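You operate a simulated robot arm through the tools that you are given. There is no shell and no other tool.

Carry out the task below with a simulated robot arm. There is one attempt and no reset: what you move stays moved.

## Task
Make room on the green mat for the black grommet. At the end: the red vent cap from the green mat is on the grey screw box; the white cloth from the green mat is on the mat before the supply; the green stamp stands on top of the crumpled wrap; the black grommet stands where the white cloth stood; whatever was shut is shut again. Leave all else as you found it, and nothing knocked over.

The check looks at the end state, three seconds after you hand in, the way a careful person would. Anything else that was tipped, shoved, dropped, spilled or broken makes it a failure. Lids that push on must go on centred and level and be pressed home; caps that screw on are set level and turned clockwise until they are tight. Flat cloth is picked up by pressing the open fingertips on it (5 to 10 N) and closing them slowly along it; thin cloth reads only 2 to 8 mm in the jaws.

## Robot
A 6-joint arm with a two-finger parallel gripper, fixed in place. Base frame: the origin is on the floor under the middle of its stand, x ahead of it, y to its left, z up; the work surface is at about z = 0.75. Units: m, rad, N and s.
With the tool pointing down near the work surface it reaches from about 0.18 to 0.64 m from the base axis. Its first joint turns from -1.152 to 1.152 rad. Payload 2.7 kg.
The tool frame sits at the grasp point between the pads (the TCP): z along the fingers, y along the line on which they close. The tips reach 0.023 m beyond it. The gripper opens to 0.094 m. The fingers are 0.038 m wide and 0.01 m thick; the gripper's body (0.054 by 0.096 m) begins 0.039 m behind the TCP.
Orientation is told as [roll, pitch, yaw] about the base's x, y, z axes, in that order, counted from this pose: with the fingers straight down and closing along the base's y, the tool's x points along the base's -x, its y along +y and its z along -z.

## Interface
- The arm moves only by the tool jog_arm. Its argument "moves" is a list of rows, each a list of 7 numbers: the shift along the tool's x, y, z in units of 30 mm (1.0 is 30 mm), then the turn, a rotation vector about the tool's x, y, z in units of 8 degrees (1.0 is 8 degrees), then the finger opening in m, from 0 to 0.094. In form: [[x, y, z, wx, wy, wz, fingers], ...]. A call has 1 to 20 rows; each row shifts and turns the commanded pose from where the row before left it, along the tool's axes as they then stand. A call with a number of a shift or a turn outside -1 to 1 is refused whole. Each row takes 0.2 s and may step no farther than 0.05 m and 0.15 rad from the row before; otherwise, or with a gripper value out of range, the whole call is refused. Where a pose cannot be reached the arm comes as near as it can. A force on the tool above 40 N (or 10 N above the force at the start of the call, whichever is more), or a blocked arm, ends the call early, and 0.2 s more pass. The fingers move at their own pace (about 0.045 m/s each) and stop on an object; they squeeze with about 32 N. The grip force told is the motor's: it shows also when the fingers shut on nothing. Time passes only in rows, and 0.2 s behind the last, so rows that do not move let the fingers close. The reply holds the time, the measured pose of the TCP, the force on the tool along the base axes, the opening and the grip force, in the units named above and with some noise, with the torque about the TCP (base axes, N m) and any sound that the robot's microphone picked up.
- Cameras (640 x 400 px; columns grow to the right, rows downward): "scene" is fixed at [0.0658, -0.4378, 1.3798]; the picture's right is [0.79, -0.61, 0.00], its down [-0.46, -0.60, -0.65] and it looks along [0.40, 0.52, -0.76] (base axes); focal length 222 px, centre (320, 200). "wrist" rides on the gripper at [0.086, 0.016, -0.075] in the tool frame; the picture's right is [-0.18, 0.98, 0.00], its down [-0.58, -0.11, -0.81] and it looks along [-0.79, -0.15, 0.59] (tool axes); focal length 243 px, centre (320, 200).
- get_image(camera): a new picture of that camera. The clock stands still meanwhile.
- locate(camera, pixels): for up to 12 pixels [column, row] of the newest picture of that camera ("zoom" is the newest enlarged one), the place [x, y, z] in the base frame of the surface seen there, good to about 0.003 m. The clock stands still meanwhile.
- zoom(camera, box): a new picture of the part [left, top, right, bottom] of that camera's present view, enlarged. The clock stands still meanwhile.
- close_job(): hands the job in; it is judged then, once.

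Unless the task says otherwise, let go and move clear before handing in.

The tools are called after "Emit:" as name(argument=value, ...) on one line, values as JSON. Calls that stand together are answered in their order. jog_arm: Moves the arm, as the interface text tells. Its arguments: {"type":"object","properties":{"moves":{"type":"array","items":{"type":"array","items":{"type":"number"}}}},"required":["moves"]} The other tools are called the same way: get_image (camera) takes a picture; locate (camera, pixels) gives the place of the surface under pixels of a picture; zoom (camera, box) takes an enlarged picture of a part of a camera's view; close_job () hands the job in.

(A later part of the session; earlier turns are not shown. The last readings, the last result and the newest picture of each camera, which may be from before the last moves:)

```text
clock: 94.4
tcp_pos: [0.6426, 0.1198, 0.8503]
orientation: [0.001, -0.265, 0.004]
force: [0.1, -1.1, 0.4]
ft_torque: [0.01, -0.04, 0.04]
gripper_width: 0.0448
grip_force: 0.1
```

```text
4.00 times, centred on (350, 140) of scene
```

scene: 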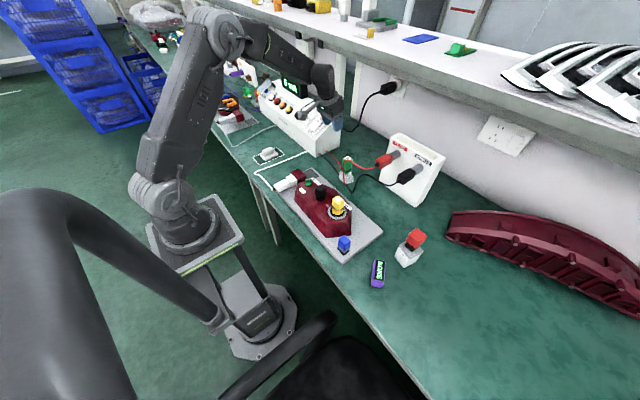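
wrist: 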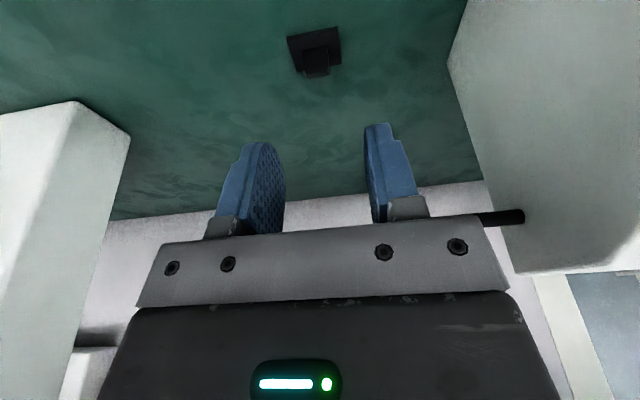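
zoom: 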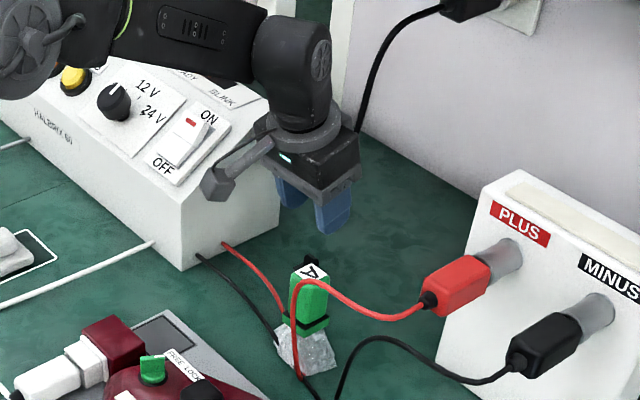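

The pose is reached and the grommet is at wrist (315,52), centred between the fingers. I'll measure it again from here.

Emit:
zoom(camera="wrist", box=[275, 15, 355, 90])

Emit:
locate(camera="zoom", pixels=[[175, 130], [420, 75], [430, 240], [200, 285], [300, 200], [345, 195], [270, 235], [380, 210], [285, 320], [370, 305], [330, 270]])

```text
5.33 times, centred on (315, 52) of wrist
```

zoom: 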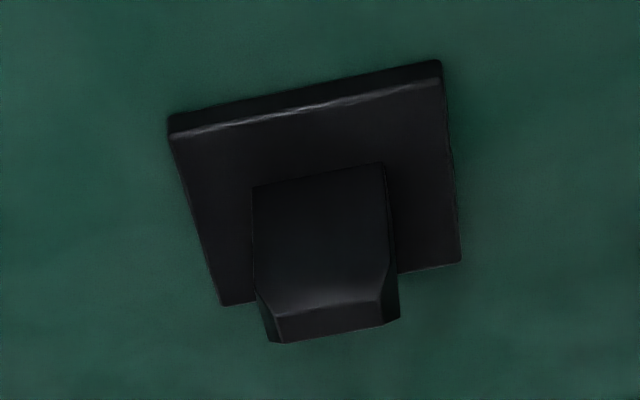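

```text
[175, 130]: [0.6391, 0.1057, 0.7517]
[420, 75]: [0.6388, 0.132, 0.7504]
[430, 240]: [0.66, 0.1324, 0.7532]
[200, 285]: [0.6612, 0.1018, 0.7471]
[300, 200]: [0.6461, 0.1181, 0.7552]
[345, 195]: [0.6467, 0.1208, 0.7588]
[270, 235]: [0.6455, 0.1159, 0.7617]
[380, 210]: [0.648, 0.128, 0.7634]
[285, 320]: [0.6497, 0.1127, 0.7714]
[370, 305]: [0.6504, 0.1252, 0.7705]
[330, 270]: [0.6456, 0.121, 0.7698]
```

The stub's centre is about (0.650, 0.120) and the plate's near edge is at x 0.6385. I'll descend along the line to TCP (0.646, 0.120, 0.782), slowly at the end.

Emit:
jog_arm(moves=[[0.122, 0, 0.557, 0, 0, 0, 0.045], [0.122, 0, 0.557, 0, 0, 0, 0.045], [0.122, 0, 0.557, 0, 0, 0, 0.045], [0.061, 0, 0.279, 0, 0, 0, 0.04], [0, 0, 0, 0, 0, 0, 0.04]])

Emit:
zoom(camera="wrist", box=[230, 50, 430, 235])

Emit:
zoom(camera="scene", box=[310, 110, 380, 180])

```text
clock: 95.6
tcp_pos: [0.6449, 0.1194, 0.7899]
orientation: [0.0, -0.265, 0.004]
force: [-0.2, -0.6, -0.2]
ft_torque: [0.0, 0.0, -0.04]
gripper_width: 0.04
grip_force: 0.0
```

```text
2.16 times, centred on (330, 142) of wrist
```

zoom: 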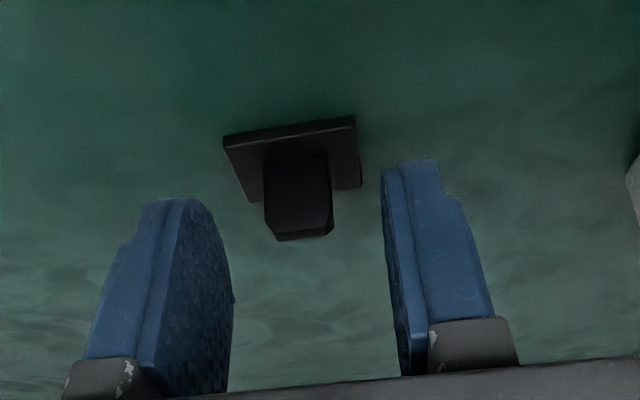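

```text
5.71 times, centred on (345, 145) of scene
```

zoom: 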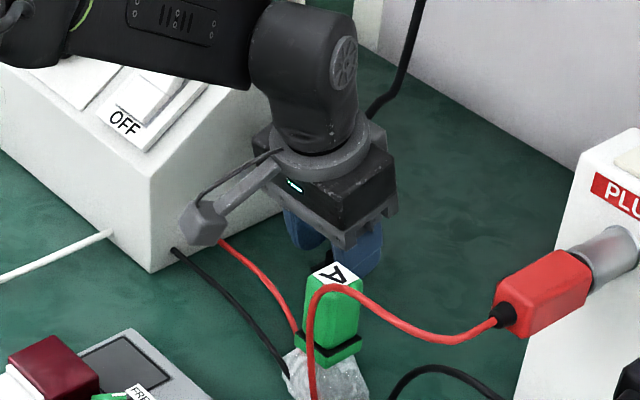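

The stub is centred between the fingers. I'll go down the last 8 mm in small steps, watching the force.

Emit:
jog_arm(moves=[[0.02, 0, 0.13, 0, 0, 0, 0.04], [0.02, 0, 0.13, 0, 0, 0, 0.04], [0, 0, 0, 0, 0, 0, 0.04]])

Emit:
zoom(camera="wrist", box=[230, 60, 430, 235])

```text
clock: 96.4
tcp_pos: [0.6457, 0.1191, 0.7811]
orientation: [0.001, -0.265, 0.004]
force: [0.1, -0.3, 0.4]
ft_torque: [-0.02, -0.02, -0.01]
gripper_width: 0.0402
grip_force: 0.1
```

```text
2.29 times, centred on (330, 148) of wrist
```

zoom: 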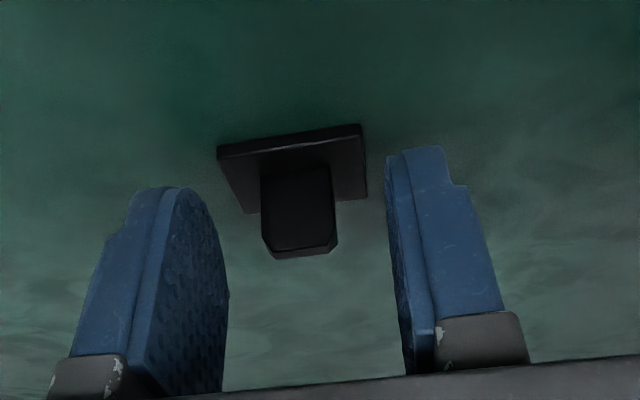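

The readings show no contact. I'll raise 1 mm for clearance over the plate and close slowly on the stub.

Emit:
jog_arm(moves=[[0, 0, -0.03, 0, 0, 0, 0.034], [0, 0, 0, 0, 0, 0, 0.028], [0, 0, 0, 0, 0, 0, 0.024], [0, 0, 0, 0, 0, 0, 0.02], [0, 0, 0, 0, 0, 0, 0.017], [0, 0, 0, 0, 0, 0, 0.014], [0, 0, 0, 0, 0, 0, 0.011], [0, 0, 0, 0, 0, 0, 0.008], [0, 0, 0, 0, 0, 0, 0.008]])

Emit:
zoom(camera="wrist", box=[230, 60, 430, 235])

```text
clock: 98.4
tcp_pos: [0.6452, 0.1204, 0.7824]
orientation: [0.001, -0.264, 0.002]
force: [-0.1, 7.8, -0.5]
ft_torque: [0.12, -0.06, -0.04]
gripper_width: 0.0157
grip_force: 45.0
```

```text
2.29 times, centred on (330, 148) of wrist
```

zoom: 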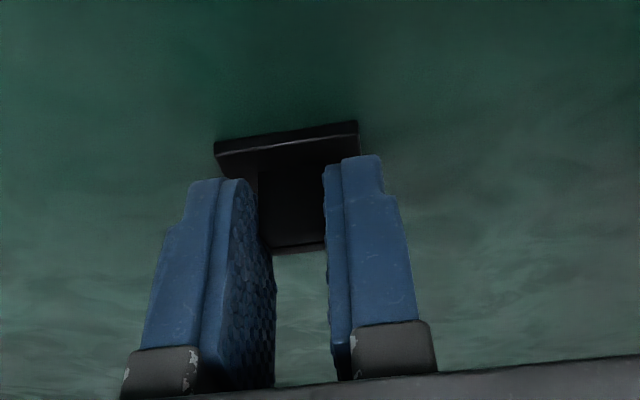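

The jaws hold at 15.7 mm, but there is a sideways force of 7.8 N. I'll wait and read again before lifting.

Emit:
jog_arm(moves=[[0, 0, 0, 0, 0, 0, 0.008], [0, 0, 0, 0, 0, 0, 0.008], [0, 0, 0, 0, 0, 0, 0.008]])

Emit:
zoom(camera="scene", box=[320, 120, 380, 170])

```text
clock: 99.2
tcp_pos: [0.6461, 0.1199, 0.7817]
orientation: [0.001, -0.266, 0.004]
force: [0.8, 9.1, -0.3]
ft_torque: [0.18, -0.01, -0.07]
gripper_width: 0.0159
grip_force: 44.9
```

```text
8.00 times, centred on (350, 145) of scene
```

zoom: 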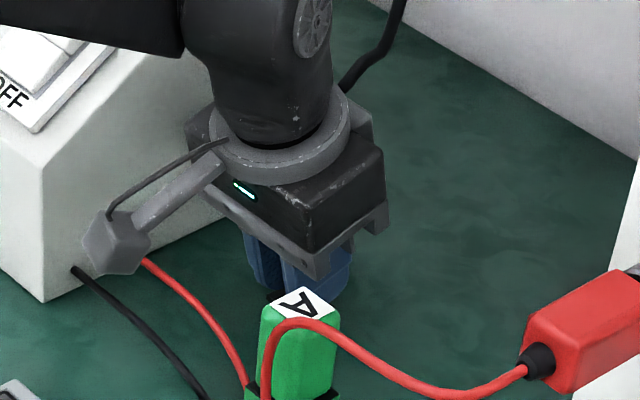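

The sideways force persists at 9 N with a higher grip reading, which the free objects did not show, so this piece may be fixed to the bench. I'll test with a 1.5 mm lift only and read the force.

Emit:
jog_arm(moves=[[-0.013, 0, -0.048, 0, 0, 0, 0.008], [0, 0, 0, 0, 0, 0, 0.008]])

```text
clock: 99.8
tcp_pos: [0.6457, 0.1201, 0.7816]
orientation: [-0.001, -0.265, 0.002]
force: [6.3, 13.3, -13.8]
ft_torque: [0.23, -1.16, 0.0]
gripper_width: 0.0155
grip_force: 45.0
```

The pull meets 14 N resistance and nothing rises, so this piece is fixed to the bench and is not the grommet. I'll take back the lift and open at once.

Emit:
jog_arm(moves=[[0.013, 0, 0.048, 0, 0, 0, 0.008], [0, 0, 0, 0, 0, 0, 0.018], [0, 0, 0, 0, 0, 0, 0.03], [0, 0, 0, 0, 0, 0, 0.04], [0, 0, 0, 0, 0, 0, 0.04]])

Emit:
zoom(camera="wrist", box=[230, 60, 430, 235])

```text
clock: 101.0
tcp_pos: [0.646, 0.119, 0.7818]
orientation: [0.001, -0.265, 0.003]
force: [-0.2, -0.5, 0.1]
ft_torque: [0.04, 0.0, 0.01]
gripper_width: 0.0399
grip_force: 0.0
```

```text
2.29 times, centred on (330, 148) of wrist
```

zoom: 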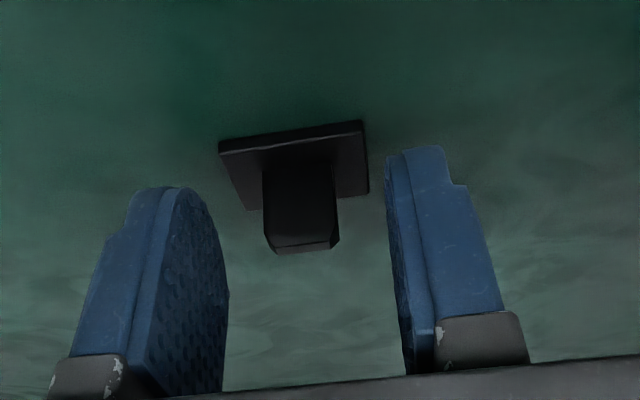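

The piece is unmoved and released. The real grommet must be elsewhere — the maroon housing carries a black stub and locks marked FREE/LOCK, which also fits "whatever was shut". I'll rise out, straighten the tool, and go look at the housing closely.

Emit:
jog_arm(moves=[[-0.13, 0, -0.48, 0, 0, 0, 0.05], [-0.245, 0, -0.9, 0, 0, 0, 0.05], [-0.245, 0, -0.9, 0, 0, 0, 0.05], [-0.245, 0, -0.9, 0, 0, 0, 0.05], [-0.245, 0, -0.9, 0, 0, 0, 0.05], [0.7, 0, -0.7, 0, 0, 0, 0.05], [0, 0, 0, 0, 0.95, 0, 0.05], [0, 0, 0, 0, 0.95, 0, 0.05], [1, 0, 0, 0, 0, 0, 0.05], [1, 0, 0, 0, 0, 0, 0.05]])

Emit:
zoom(camera="scene", box=[280, 160, 360, 230])

Emit:
zoom(camera="scene", box=[440, 150, 640, 330])

```text
clock: 103.2
tcp_pos: [0.5595, 0.1206, 0.9238]
orientation: [0.001, 0.0, 0.003]
force: [0.5, 0.0, -0.2]
ft_torque: [-0.02, -0.05, 0.01]
gripper_width: 0.0502
grip_force: 0.1
```

```text
5.71 times, centred on (320, 195) of scene
```

zoom: 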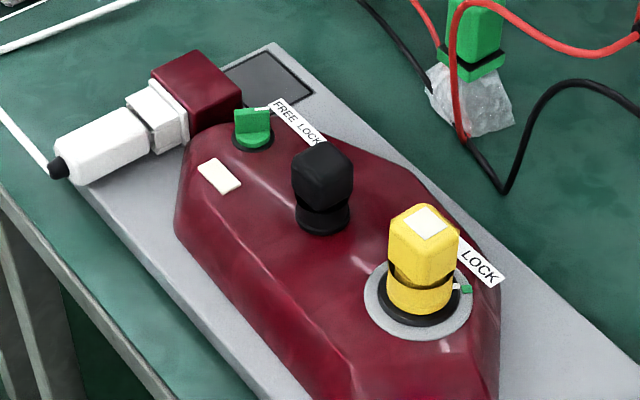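

```text
2.22 times, centred on (540, 240) of scene
```

zoom: 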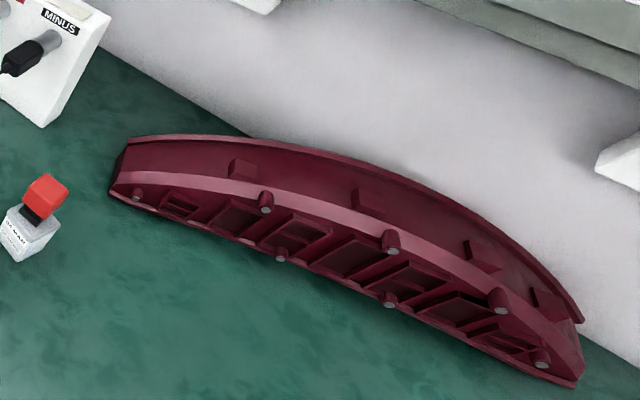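

The housing shows a green FREE/LOCK knob at zoom (252,130), a black cube-headed plug on a flange at (322,190), and a yellow-headed piece in a collar at (420,270). The black plug is the likely grommet; I'll bring the camera over it.

Emit:
jog_arm(moves=[[0, 0, -0.9, 0, 0, 0, 0.06], [0, 0, -0.9, 0, 0, 0, 0.06], [1, 0, 0, 0, 0, 0, 0.06], [1, 0, 0, 0, 0, 0, 0.06], [1, 0, 0, 0, 0, 0, 0.06], [1, 0, 0, 0, 0, 0, 0.06], [1, -0.6, 0, 0, 0, 0, 0.06], [1, -0.6, 0, 0, 0, 0, 0.06], [0.7, -1, 0, 0, 0, 0, 0.06], [1, -1, 0, 0, 0, 0, 0.06], [0, -1, 0, 0, 0, 0, 0.06], [0, -1, 0, 0, 0, 0, 0.06], [0, -1, 0, 0, 0, 0, 0.06], [0, 0, 0, 0, 0, 0, 0.06]])

Emit:
get_image(camera="wrist")

Emit:
get_image(camera="scene")

```text
clock: 106.2
tcp_pos: [0.33, -0.0675, 0.9782]
orientation: [-0.001, 0.0, 0.003]
force: [0.2, 0.7, -1.1]
ft_torque: [-0.01, 0.02, -0.01]
gripper_width: 0.0599
grip_force: 0.2
```

```text
taken
```

wrist: 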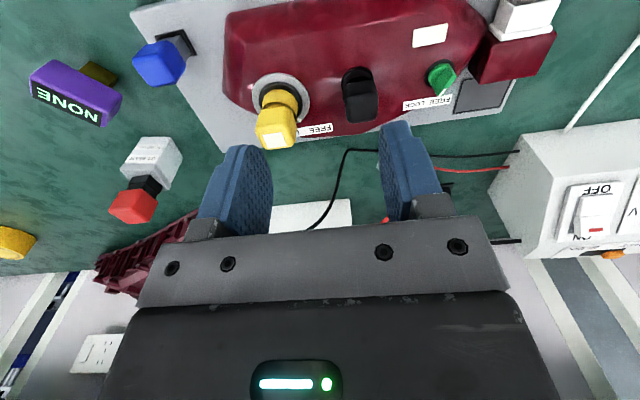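

```text
taken
```

scene: 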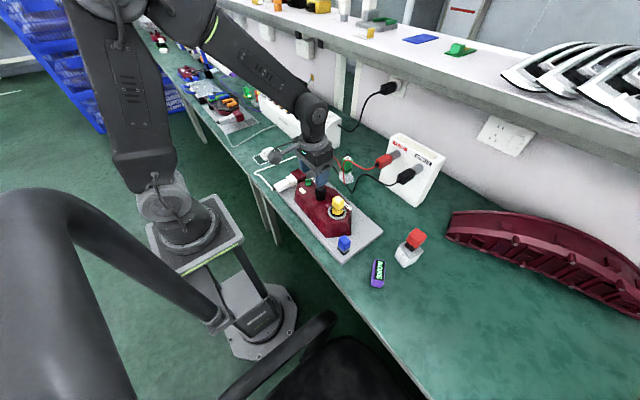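

The housing's parts are in view: green knob at wrist (440,77), black piece (360,95), yellow piece (278,115), blue (160,62). I'll enlarge them.

Emit:
zoom(camera="wrist", box=[320, 50, 480, 150])

Emit:
zoom(camera="wrist", box=[220, 50, 380, 160])

Emit:
zoom(camera="wrist", box=[10, 10, 220, 150])

Emit:
zoom(camera="wrist", box=[390, 0, 570, 120])

```text
4.00 times, centred on (400, 100) of wrist
```

zoom: 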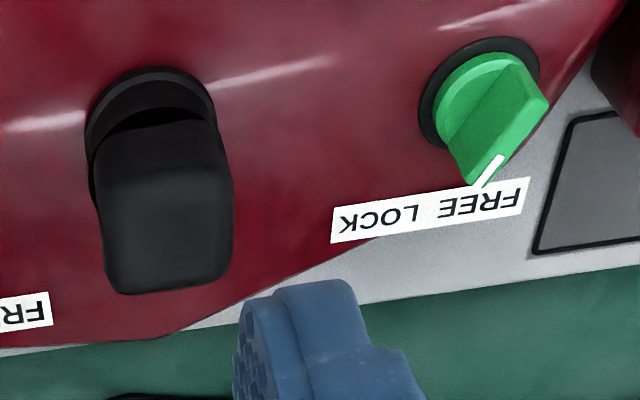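

```text
3.64 times, centred on (300, 105) of wrist
```

zoom: 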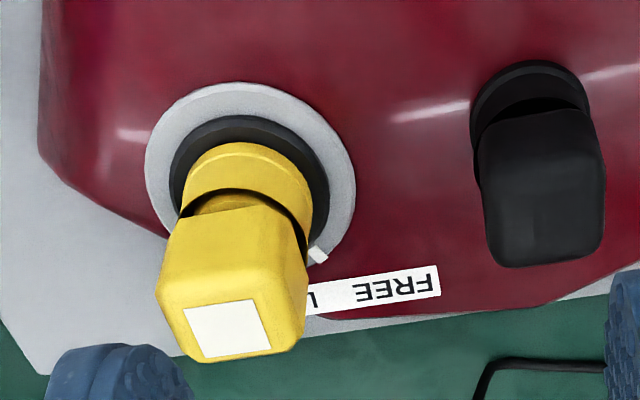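

```text
2.86 times, centred on (115, 80) of wrist
```

zoom: 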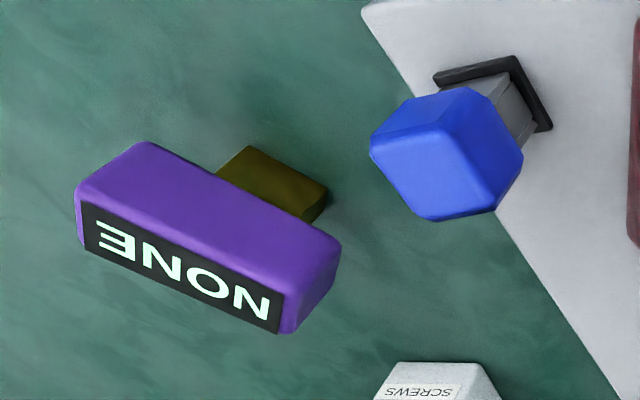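

```text
3.33 times, centred on (480, 60) of wrist
```

zoom: 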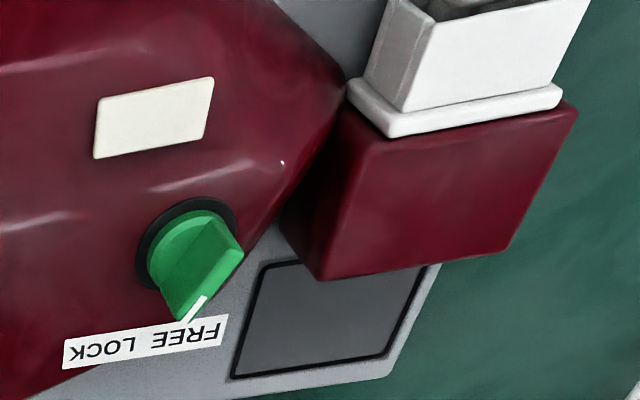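

The green knob's white pointer is at FREE; the yellow piece's collar mark is at the LOCK end; the black piece is a cube head on a round flange in the housing. I'll measure the black piece and its surroundings from both cameras.

Emit:
zoom(camera="wrist", box=[325, 50, 405, 130])

Emit:
locate(camera="zoom", pixels=[[245, 175], [380, 175], [260, 320], [375, 310], [320, 240], [300, 160], [245, 100], [350, 90], [215, 150], [400, 140], [310, 75], [320, 120]])

Emit:
zoom(camera="scene", box=[305, 175, 345, 205])

Emit:
locate(camera="zoom", pixels=[[240, 110], [300, 130], [250, 180], [310, 220], [340, 150], [250, 240], [300, 260], [340, 250], [200, 200], [380, 280], [270, 130]])

```text
5.00 times, centred on (365, 90) of wrist
```

zoom: 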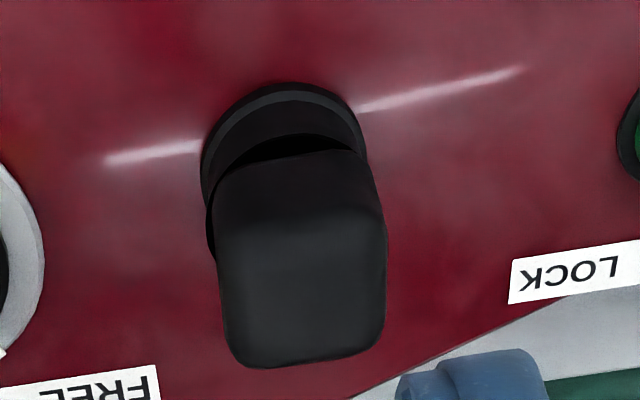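

```text
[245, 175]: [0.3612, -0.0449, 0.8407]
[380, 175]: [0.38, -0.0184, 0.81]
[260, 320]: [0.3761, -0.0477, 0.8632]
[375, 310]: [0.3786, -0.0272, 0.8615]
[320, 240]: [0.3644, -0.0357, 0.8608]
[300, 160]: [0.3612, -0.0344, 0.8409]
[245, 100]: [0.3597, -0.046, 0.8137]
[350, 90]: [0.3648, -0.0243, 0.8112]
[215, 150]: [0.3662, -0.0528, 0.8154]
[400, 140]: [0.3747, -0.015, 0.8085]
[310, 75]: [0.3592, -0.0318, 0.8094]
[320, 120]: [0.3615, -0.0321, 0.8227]
```

```text
13.33 times, centred on (325, 190) of scene
```

zoom: 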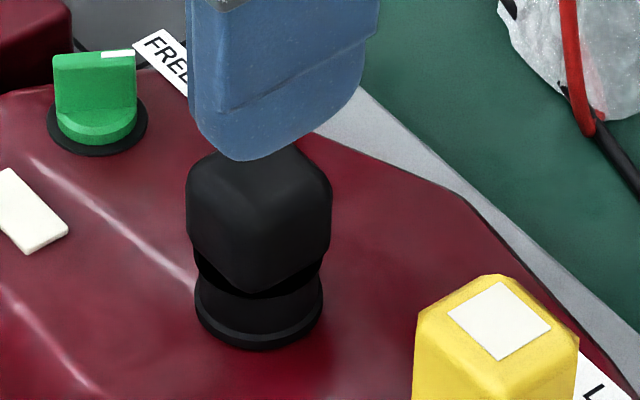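

```text
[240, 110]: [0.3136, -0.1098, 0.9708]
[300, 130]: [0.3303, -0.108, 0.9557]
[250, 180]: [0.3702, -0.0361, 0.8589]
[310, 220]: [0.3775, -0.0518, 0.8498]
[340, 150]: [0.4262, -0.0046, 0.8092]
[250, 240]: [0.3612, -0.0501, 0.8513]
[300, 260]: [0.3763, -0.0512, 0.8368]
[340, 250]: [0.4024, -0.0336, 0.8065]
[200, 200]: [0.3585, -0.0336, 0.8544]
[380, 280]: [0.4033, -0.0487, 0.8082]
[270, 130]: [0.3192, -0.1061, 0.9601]
```

The black piece is a grommet with a head (x 0.359–0.387, y -0.0525 to -0.025, top z 0.862), a groove, and a round flange resting on the housing at z 0.809. The knob is at FREE. I'll move above it and descend to just over its head.

Emit:
jog_arm(moves=[[-0.72, 0.48, 0, 0, 0, 0, 0.06], [-0.72, 0.48, 0, 0, 0, 0, 0.06], [0, 0, 0.9, 0, 0, 0, 0.06], [0, 0, 0.9, 0, 0, 0, 0.06], [0, 0, 0.8, 0, 0, 0, 0.06], [0, 0, 0, 0, 0, 0, 0.06]])

Emit:
get_image(camera="wrist")

Emit:
zoom(camera="scene", box=[285, 150, 365, 220])

```text
clock: 107.6
tcp_pos: [0.372, -0.0379, 0.8985]
orientation: [-0.001, 0.0, 0.004]
force: [0.1, 0.1, -0.6]
ft_torque: [-0.01, 0.01, 0.05]
gripper_width: 0.06
grip_force: 0.0
```

```text
taken
```

wrist: 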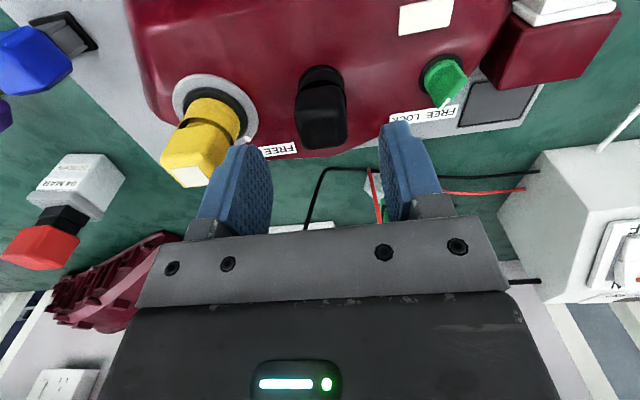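

```text
5.71 times, centred on (325, 185) of scene
```

zoom: 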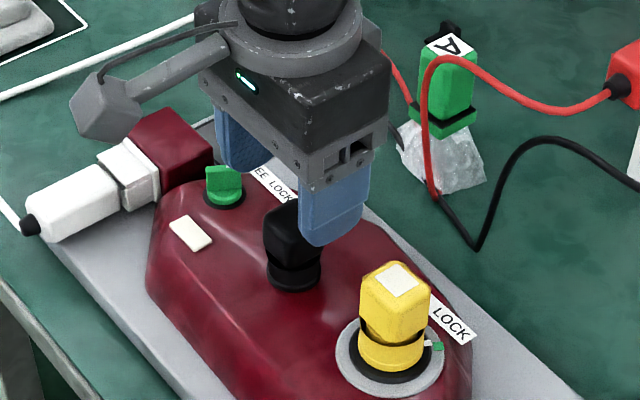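

The head is centred at wrist column about 320. I'll measure it here once more to set the centre and height.

Emit:
zoom(camera="wrist", box=[280, 55, 365, 155])

Emit:
locate(camera="zoom", pixels=[[250, 230], [350, 225], [255, 340], [380, 325], [310, 280], [260, 180], [350, 165], [370, 250], [245, 280], [300, 120], [270, 70], [345, 70]])

```text
4.00 times, centred on (322, 105) of wrist
```

zoom: 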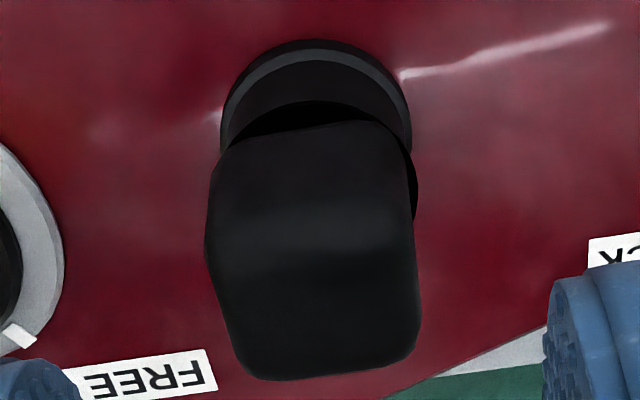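

```text
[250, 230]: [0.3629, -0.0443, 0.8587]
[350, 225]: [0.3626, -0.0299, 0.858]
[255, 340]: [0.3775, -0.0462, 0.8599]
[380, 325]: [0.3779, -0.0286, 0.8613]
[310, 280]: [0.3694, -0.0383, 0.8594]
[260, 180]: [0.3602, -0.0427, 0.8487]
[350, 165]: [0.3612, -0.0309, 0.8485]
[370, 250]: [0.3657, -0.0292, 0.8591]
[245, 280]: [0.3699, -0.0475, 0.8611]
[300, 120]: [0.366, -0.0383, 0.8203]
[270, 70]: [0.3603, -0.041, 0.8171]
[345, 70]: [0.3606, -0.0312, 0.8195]
```

The head spans y -0.052 to -0.023 and x 0.361–0.384, so the gripper is centred. I'll descend to z 0.858 and close slowly.

Emit:
jog_arm(moves=[[0, 0, 0.6, 0, 0, 0, 0.06], [0, 0, 0.5, 0, 0, 0, 0.06], [0, 0, 0.25, 0, 0, 0, 0.06], [0, 0, 0, 0, 0, 0, 0.06]])

Emit:
jog_arm(moves=[[0, 0, 0, 0, 0, 0, 0.05], [0, 0, 0, 0, 0, 0, 0.042], [0, 0, 0, 0, 0, 0, 0.036], [0, 0, 0, 0, 0, 0, 0.031], [0, 0, 0, 0, 0, 0, 0.027], [0, 0, 0, 0, 0, 0, 0.023], [0, 0, 0, 0, 0, 0, 0.022]])

Emit:
zoom(camera="wrist", box=[230, 55, 410, 230])

```text
clock: 108.6
tcp_pos: [0.3723, -0.0396, 0.8591]
orientation: [-0.001, 0.0, 0.003]
force: [0.1, -0.1, 0.8]
ft_torque: [0.02, 0.02, -0.02]
gripper_width: 0.0599
grip_force: 0.0
```

```text
clock: 110.2
tcp_pos: [0.3726, -0.0387, 0.8597]
orientation: [0.001, 0.001, 0.004]
force: [-0.6, 3.7, 1.0]
ft_torque: [0.18, -0.02, 0.0]
gripper_width: 0.0294
grip_force: 31.8
```

```text
2.29 times, centred on (320, 142) of wrist
```

zoom: 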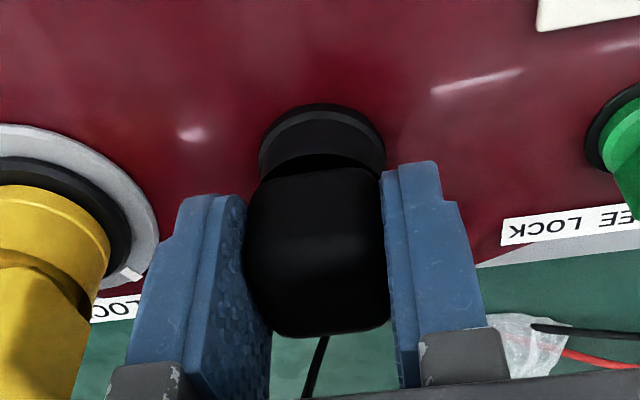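

The head is held at 29 mm with 32 N and a mild sideways force of 3.7 N, so it is seated in something. I'll try a 1.5 mm lift and read the force.

Emit:
jog_arm(moves=[[0, 0, -0.05, 0, 0, 0, 0.022], [0, 0, 0, 0, 0, 0, 0.022]])

```text
clock: 110.8
tcp_pos: [0.3718, -0.0382, 0.861]
orientation: [0.001, -0.001, 0.004]
force: [0.1, 3.9, -3.9]
ft_torque: [0.14, -0.03, 0.0]
gripper_width: 0.0292
grip_force: 31.8
```

It rose about 1.3 mm with 4 N of drag. I'll go another 2 mm and read again.

Emit:
jog_arm(moves=[[0, 0, -0.07, 0, 0, 0, 0.022], [0, 0, 0, 0, 0, 0, 0.022]])

Emit:
zoom(camera="wrist", box=[230, 55, 410, 230])

Emit:
zoom(camera="scene", box=[305, 175, 345, 205])

```text
clock: 111.4
tcp_pos: [0.3731, -0.0392, 0.8635]
orientation: [-0.001, 0.0, 0.004]
force: [1.0, 4.1, -5.0]
ft_torque: [0.17, 0.0, 0.01]
gripper_width: 0.0292
grip_force: 32.0
```

```text
2.29 times, centred on (320, 142) of wrist
```

zoom: 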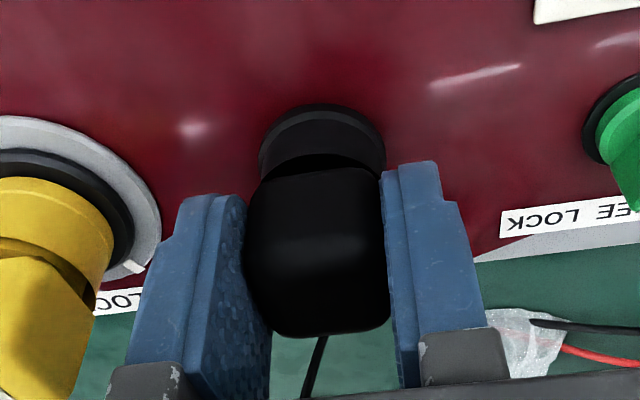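

```text
13.33 times, centred on (325, 190) of scene
```

zoom: 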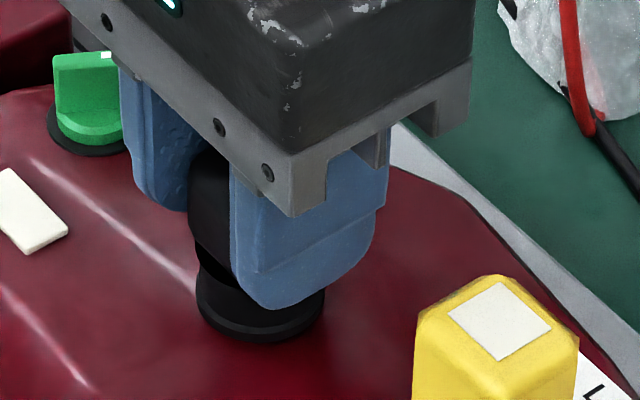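

The flange is rising with it (scene flange edge up by the matching amount), drag 5 N. I'll relieve the sideways force by 0.6 mm and continue lifting in small steps.

Emit:
jog_arm(moves=[[0, 0.02, -0.07, 0, 0, 0, 0.022], [0, 0, -0.07, 0, 0, 0, 0.022], [0, 0, 0, 0, 0, 0, 0.022]])

```text
clock: 112.2
tcp_pos: [0.3739, -0.0378, 0.8673]
orientation: [0.001, -0.002, 0.004]
force: [-0.1, 0.1, -0.7]
ft_torque: [-0.03, 0.0, 0.0]
gripper_width: 0.0289
grip_force: 32.3
```

All forces dropped to zero, so the grommet is free. I'll lift a bit more and look.

Emit:
jog_arm(moves=[[0, 0, -0.4, 0, 0, 0, 0.022], [0, 0, -0.6, 0, 0, 0, 0.022], [0, 0, 0, 0, 0, 0, 0.022]])

Emit:
get_image(camera="wrist")

Emit:
zoom(camera="scene", box=[295, 155, 355, 215])

```text
clock: 113.0
tcp_pos: [0.3729, -0.0385, 0.8983]
orientation: [-0.001, 0.0, 0.004]
force: [-0.3, 0.0, -0.1]
ft_torque: [0.04, 0.04, -0.01]
gripper_width: 0.0292
grip_force: 31.8
```

```text
taken
```

wrist: 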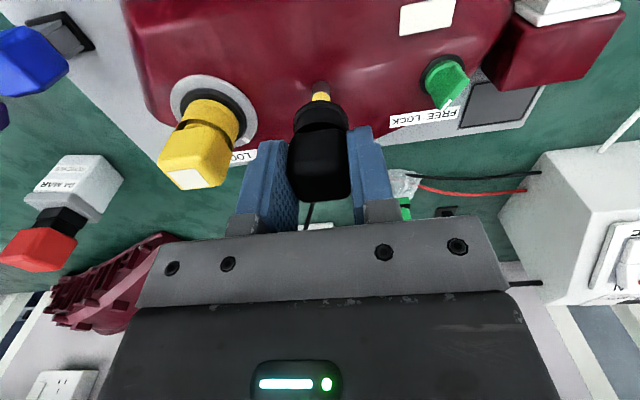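

```text
6.67 times, centred on (325, 185) of scene
```

zoom: 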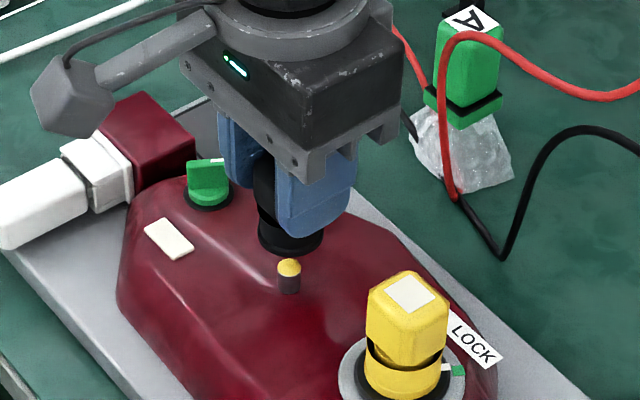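

The black piece is off, and under it is a short post with a yellow tip at wrist (320,92). I want to be sure this piece is the grommet and not a cover, so I'll look closely at the post and the piece, and at the other lookalikes.

Emit:
zoom(camera="wrist", box=[270, 70, 370, 215])

Emit:
zoom(camera="scene", box=[310, 170, 350, 205])

Emit:
zoom(camera="scene", box=[225, 75, 275, 125])

Emit:
zoom(camera="scene", box=[150, 25, 250, 100])

```text
2.76 times, centred on (320, 142) of wrist
```

zoom: 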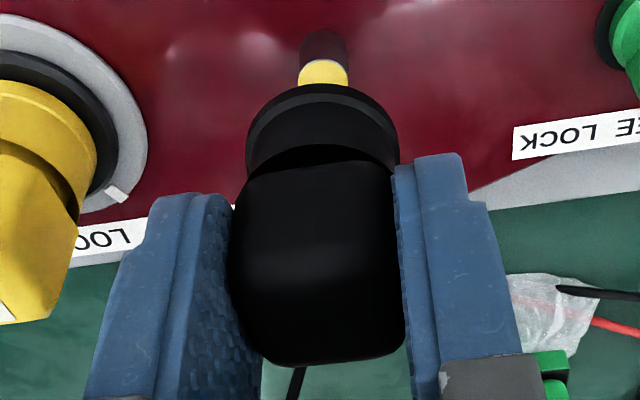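

```text
11.43 times, centred on (330, 188) of scene
```

zoom: 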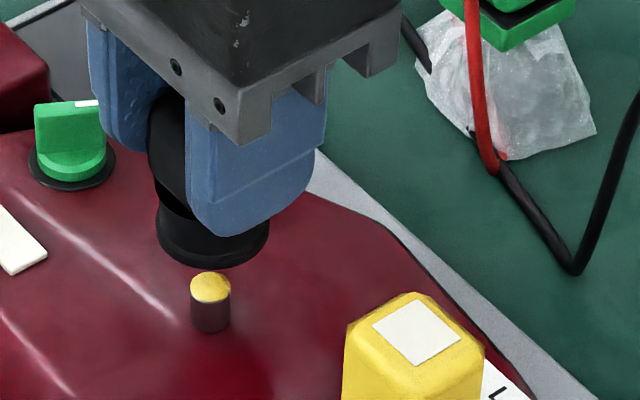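

```text
8.00 times, centred on (250, 100) of scene
```

zoom: 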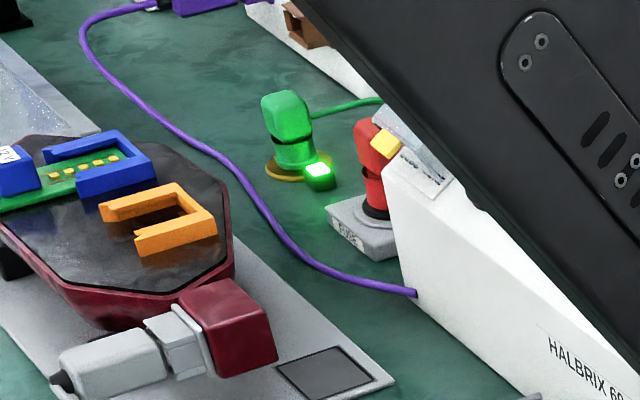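

```text
5.33 times, centred on (200, 62) of scene
```

zoom: 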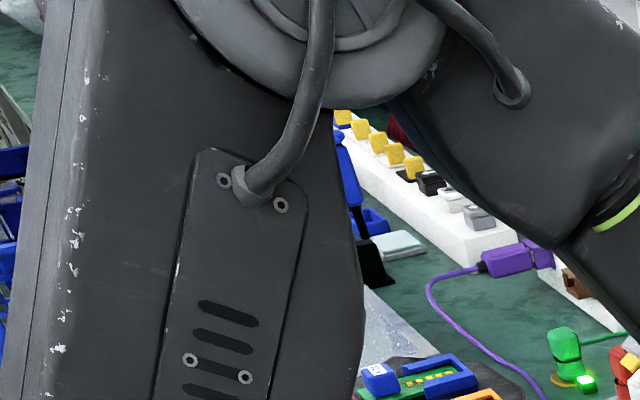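

The post is part of the housing with a yellow-marked tip, and the black piece is a headed plug with a groove and round flange. Before deciding, I'll check the purple display, the blue piece and the rest of the reachable bench again for any other black piece.

Emit:
zoom(camera="scene", box=[330, 225, 430, 295])

Emit:
zoom(camera="scene", box=[260, 165, 320, 215])

Emit:
zoom(camera="scene", box=[440, 200, 600, 320])

Emit:
zoom(camera="scene", box=[255, 70, 345, 150])

```text
5.71 times, centred on (380, 260) of scene
```

zoom: 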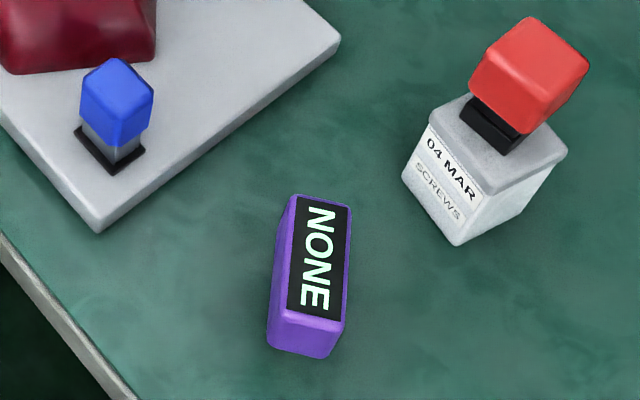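

```text
8.00 times, centred on (290, 190) of scene
```

zoom: 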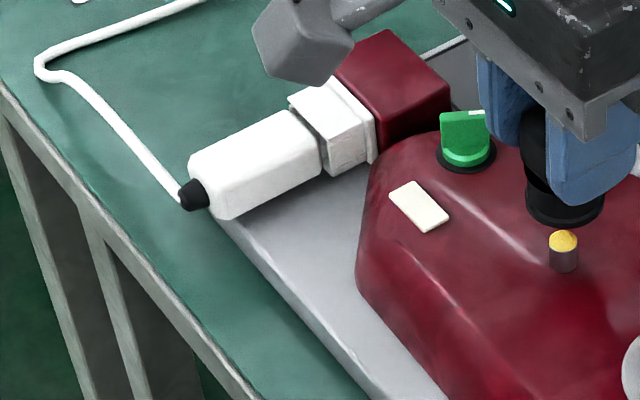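

```text
3.33 times, centred on (520, 260) of scene
```

zoom: 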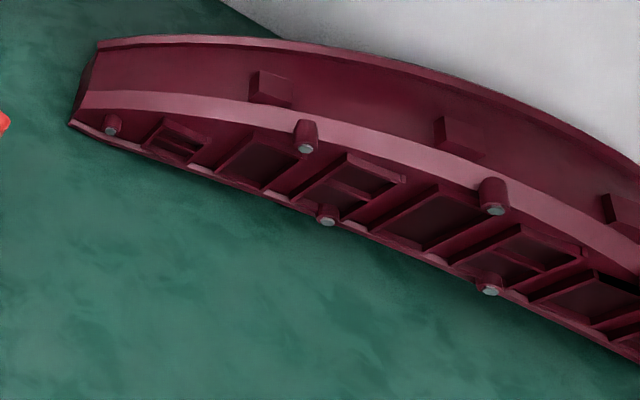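

```text
5.00 times, centred on (300, 110) of scene
```

zoom: 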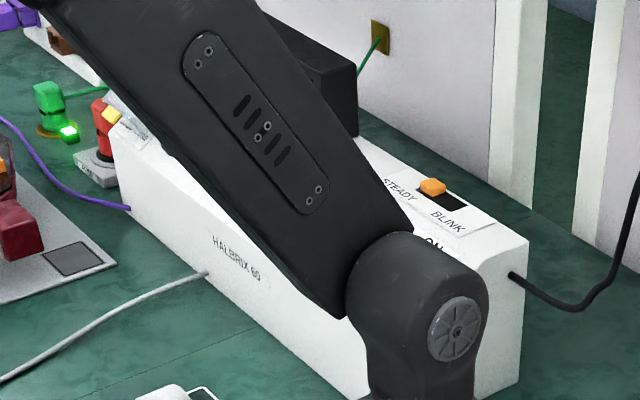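

The display still reads NONE, and no other loose black piece is in reach: the black plate by the supply is fixed and beyond the arm's stated range, while this grooved rubber piece came free while the knob stood at FREE. I take it as the black grommet and carry it high to where the white cloth stood.

Emit:
jog_arm(moves=[[0, 0, -0.9, 0, 0, 0, 0.022], [0, 0, -0.9, 0, 0, 0, 0.022], [0, 0, -0.9, 0, 0, 0, 0.022], [0, 0, -0.8, 0, 0, 0, 0.022], [0.07, -0.9, 0, 0, 0, 0, 0.022], [0.07, -0.97, 0, 0, 0, 0, 0.022], [0.07, -0.97, 0, 0, 0, 0, 0.022], [0.07, -0.97, 0, 0, 0, 0, 0.022], [0.07, -0.97, 0, 0, 0, 0, 0.022], [0.07, -0.97, 0, 0, 0, 0, 0.022], [0.07, -0.97, 0, 0, 0, 0, 0.022], [0.07, -0.97, 0, 0, 0, 0, 0.022], [0.07, -0.97, 0, 0, 0, 0, 0.022], [0.07, -0.97, 0, 0, 0, 0, 0.022], [0.07, -0.97, 0, 0, 0, 0, 0.022], [0.07, -0.97, 0, 0, 0, 0, 0.022]])

Emit:
get_image(camera="wrist")

Emit:
get_image(camera="scene")

```text
clock: 116.4
tcp_pos: [0.349, -0.3864, 1.0033]
orientation: [0.001, -0.001, 0.003]
force: [0.7, 1.3, -0.3]
ft_torque: [0.01, -0.04, 0.01]
gripper_width: 0.0291
grip_force: 32.4
```

```text
taken
```

wrist: 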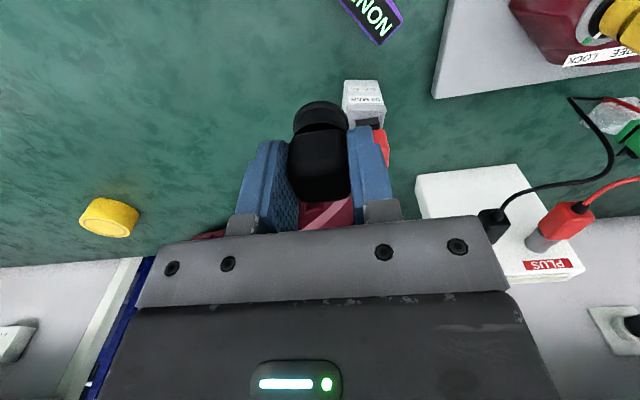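

```text
taken
```

scene: 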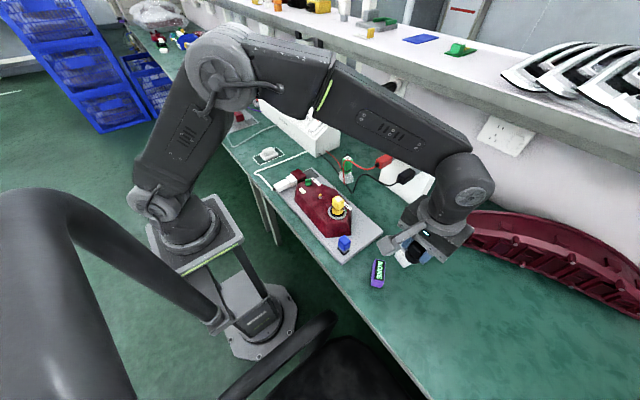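

The grommet is held well. I notice a yellow roll at wrist (110,218); I'll check it and the area around for completeness before placing.

Emit:
zoom(camera="wrist", box=[60, 170, 180, 260])

Emit:
locate(camera="wrist", pixels=[[110, 218], [363, 115], [380, 150], [320, 215]])

Emit:
zoom(camera="scene", box=[280, 160, 360, 230])

```text
4.44 times, centred on (120, 215) of wrist
```

zoom: 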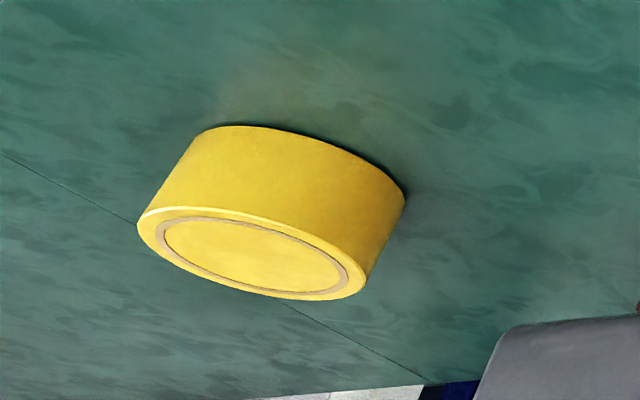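

```text
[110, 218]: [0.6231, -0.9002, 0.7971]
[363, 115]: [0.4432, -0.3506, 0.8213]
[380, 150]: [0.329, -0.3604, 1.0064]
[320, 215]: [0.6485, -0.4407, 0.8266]
```

```text
5.71 times, centred on (320, 195) of scene
```

zoom: 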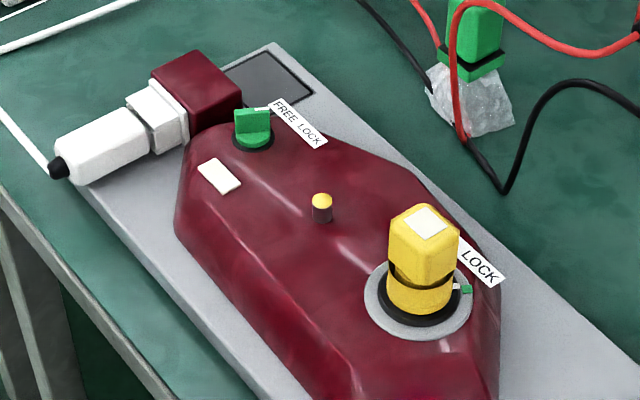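

The roll is far out of reach and irrelevant. I'll carry on to the cloth's former place at (0.337, -0.531) and descend to about 20 mm above the bench.

Emit:
jog_arm(moves=[[0.08, -0.964, 0, 0, 0, 0, 0.022], [0.08, -0.964, 0, 0, 0, 0, 0.022], [0.08, -0.964, 0, 0, 0, 0, 0.022], [0.08, -0.964, 0, 0, 0, 0, 0.022], [0.08, -0.964, 0, 0, 0, 0, 0.022], [0, 0, 0.9, 0, 0, 0, 0.022], [0, 0, 0.9, 0, 0, 0, 0.022], [0, 0, 0.9, 0, 0, 0, 0.022], [0, 0, 0.9, 0, 0, 0, 0.022], [0, 0, 0.9, 0, 0, 0, 0.022], [0, 0, 0.9, 0, 0, 0, 0.022], [0, 0, 0.6, 0, 0, 0, 0.022], [0, 0, 0, 0, 0, 0, 0.022]])

Emit:
get_image(camera="wrist")

Emit:
zoom(camera="scene", box=[380, 270, 480, 380])

```text
clock: 119.2
tcp_pos: [0.3382, -0.5291, 0.8232]
orientation: [0.0, -0.001, 0.003]
force: [0.3, 0.1, -0.8]
ft_torque: [0.02, 0.0, -0.01]
gripper_width: 0.0293
grip_force: 32.1
```

```text
taken
```

wrist: 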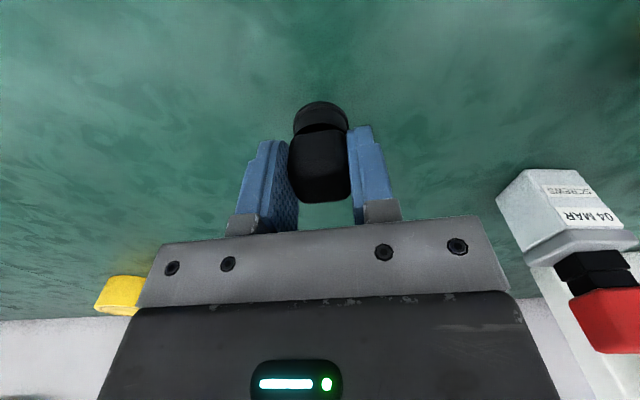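

```text
3.64 times, centred on (430, 325) of scene
```

zoom: 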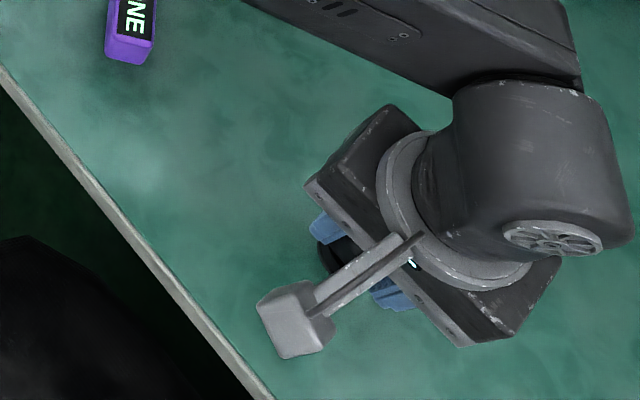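

The grommet hangs over the spot. I'll trim by 2 mm and creep down to contact, expected near z 0.80.

Emit:
jog_arm(moves=[[0.04, -0.06, 0.2, 0, 0, 0, 0.022], [0, 0, 0.2, 0, 0, 0, 0.022], [0, 0, 0.15, 0, 0, 0, 0.022], [0, 0, 0, 0, 0, 0, 0.022]])

```text
clock: 120.2
tcp_pos: [0.3352, -0.532, 0.8064]
orientation: [0.0, -0.002, 0.003]
force: [-0.1, 0.1, 0.0]
ft_torque: [-0.03, 0.0, 0.0]
gripper_width: 0.0291
grip_force: 32.0
```

Emit:
jog_arm(moves=[[0, 0, 0.07, 0, 0, 0, 0.022], [0, 0, 0.05, 0, 0, 0, 0.022], [0, 0, 0, 0, 0, 0, 0.022]])

```text
clock: 121.0
tcp_pos: [0.3368, -0.5328, 0.8025]
orientation: [0.0, -0.002, 0.004]
force: [0.2, 0.2, -1.1]
ft_torque: [-0.01, -0.02, 0.02]
gripper_width: 0.0291
grip_force: 32.5
```

No contact yet at z 0.8025. I'll go on in 1 mm steps.

Emit:
jog_arm(moves=[[0, 0, 0.04, 0, 0, 0, 0.022], [0, 0, 0, 0, 0, 0, 0.022]])

```text
clock: 121.6
tcp_pos: [0.3361, -0.5338, 0.8013]
orientation: [-0.002, 0.001, 0.003]
force: [0.2, 0.3, 0.2]
ft_torque: [0.02, 0.01, 0.04]
gripper_width: 0.0289
grip_force: 31.8
```

Emit:
jog_arm(moves=[[0, 0, 0.035, 0, 0, 0, 0.022], [0, 0, 0, 0, 0, 0, 0.022]])

```text
clock: 122.2
tcp_pos: [0.3358, -0.5303, 0.7989]
orientation: [-0.001, -0.001, 0.005]
force: [0.3, 0.0, -1.1]
ft_torque: [0.02, 0.02, -0.02]
gripper_width: 0.0292
grip_force: 32.3
```

Emit:
jog_arm(moves=[[0, 0, 0.035, 0, 0, 0, 0.022], [0, 0, 0, 0, 0, 0, 0.022]])

Emit:
zoom(camera="wrist", box=[240, 80, 400, 220])

```text
clock: 122.8
tcp_pos: [0.3355, -0.5322, 0.7995]
orientation: [-0.002, -0.001, 0.003]
force: [0.0, 0.3, -0.8]
ft_torque: [-0.03, 0.0, 0.01]
gripper_width: 0.0292
grip_force: 31.7
```

```text
2.86 times, centred on (320, 150) of wrist
```

zoom: 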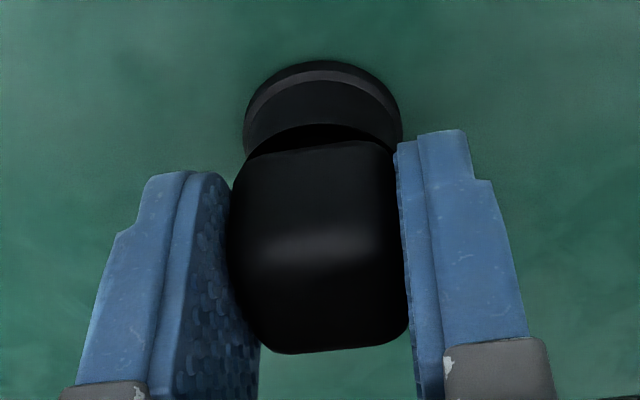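

Emit:
jog_arm(moves=[[0, 0, 0.03, 0, 0, 0, 0.022], [0, 0, 0, 0, 0, 0, 0.022]])

```text
clock: 123.4
tcp_pos: [0.3358, -0.5312, 0.7972]
orientation: [0.002, 0.0, 0.004]
force: [-0.7, 2.0, 1.1]
ft_torque: [0.05, 0.02, 0.01]
gripper_width: 0.0288
grip_force: 31.8
```

The first light touch shows (1 N up, 2 N sideways). One more small step to seat it.

Emit:
jog_arm(moves=[[0, 0, 0.02, 0, 0, 0, 0.022], [0, 0, 0, 0, 0, 0, 0.022]])

```text
clock: 124.0
tcp_pos: [0.3366, -0.5328, 0.7981]
orientation: [0.0, 0.002, 0.002]
force: [-1.1, 4.3, 7.1]
ft_torque: [0.17, 0.06, 0.02]
gripper_width: 0.029
grip_force: 31.7
```

Contact is at 7 N with the flange on the bench. I'll ease off slightly and open slowly.

Emit:
jog_arm(moves=[[0, 0, -0.015, 0, 0, 0, 0.022], [0, 0, 0, 0, 0, 0, 0.029], [0, 0, 0, 0, 0, 0, 0.033], [0, 0, 0, 0, 0, 0, 0.04], [0, 0, 0, 0, 0, 0, 0.05], [0, 0, 0, 0, 0, 0, 0.055], [0, 0, 0, 0, 0, 0, 0.055]])

Emit:
zoom(camera="wrist", box=[220, 70, 420, 230])

```text
clock: 125.6
tcp_pos: [0.3352, -0.5327, 0.7972]
orientation: [0.0, 0.002, 0.004]
force: [0.3, -0.5, -0.5]
ft_torque: [0.0, -0.01, 0.03]
gripper_width: 0.0548
grip_force: 0.0
```

```text
2.50 times, centred on (320, 150) of wrist
```

zoom: 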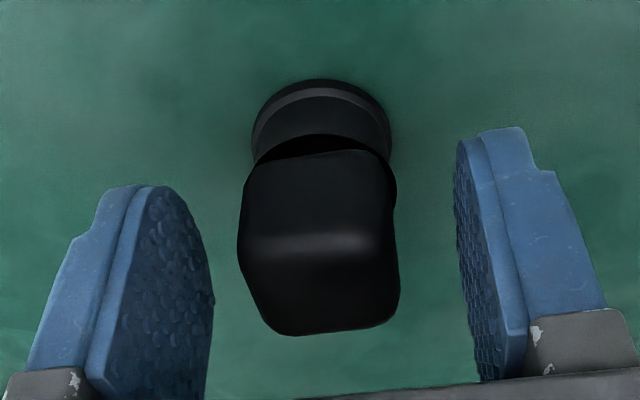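

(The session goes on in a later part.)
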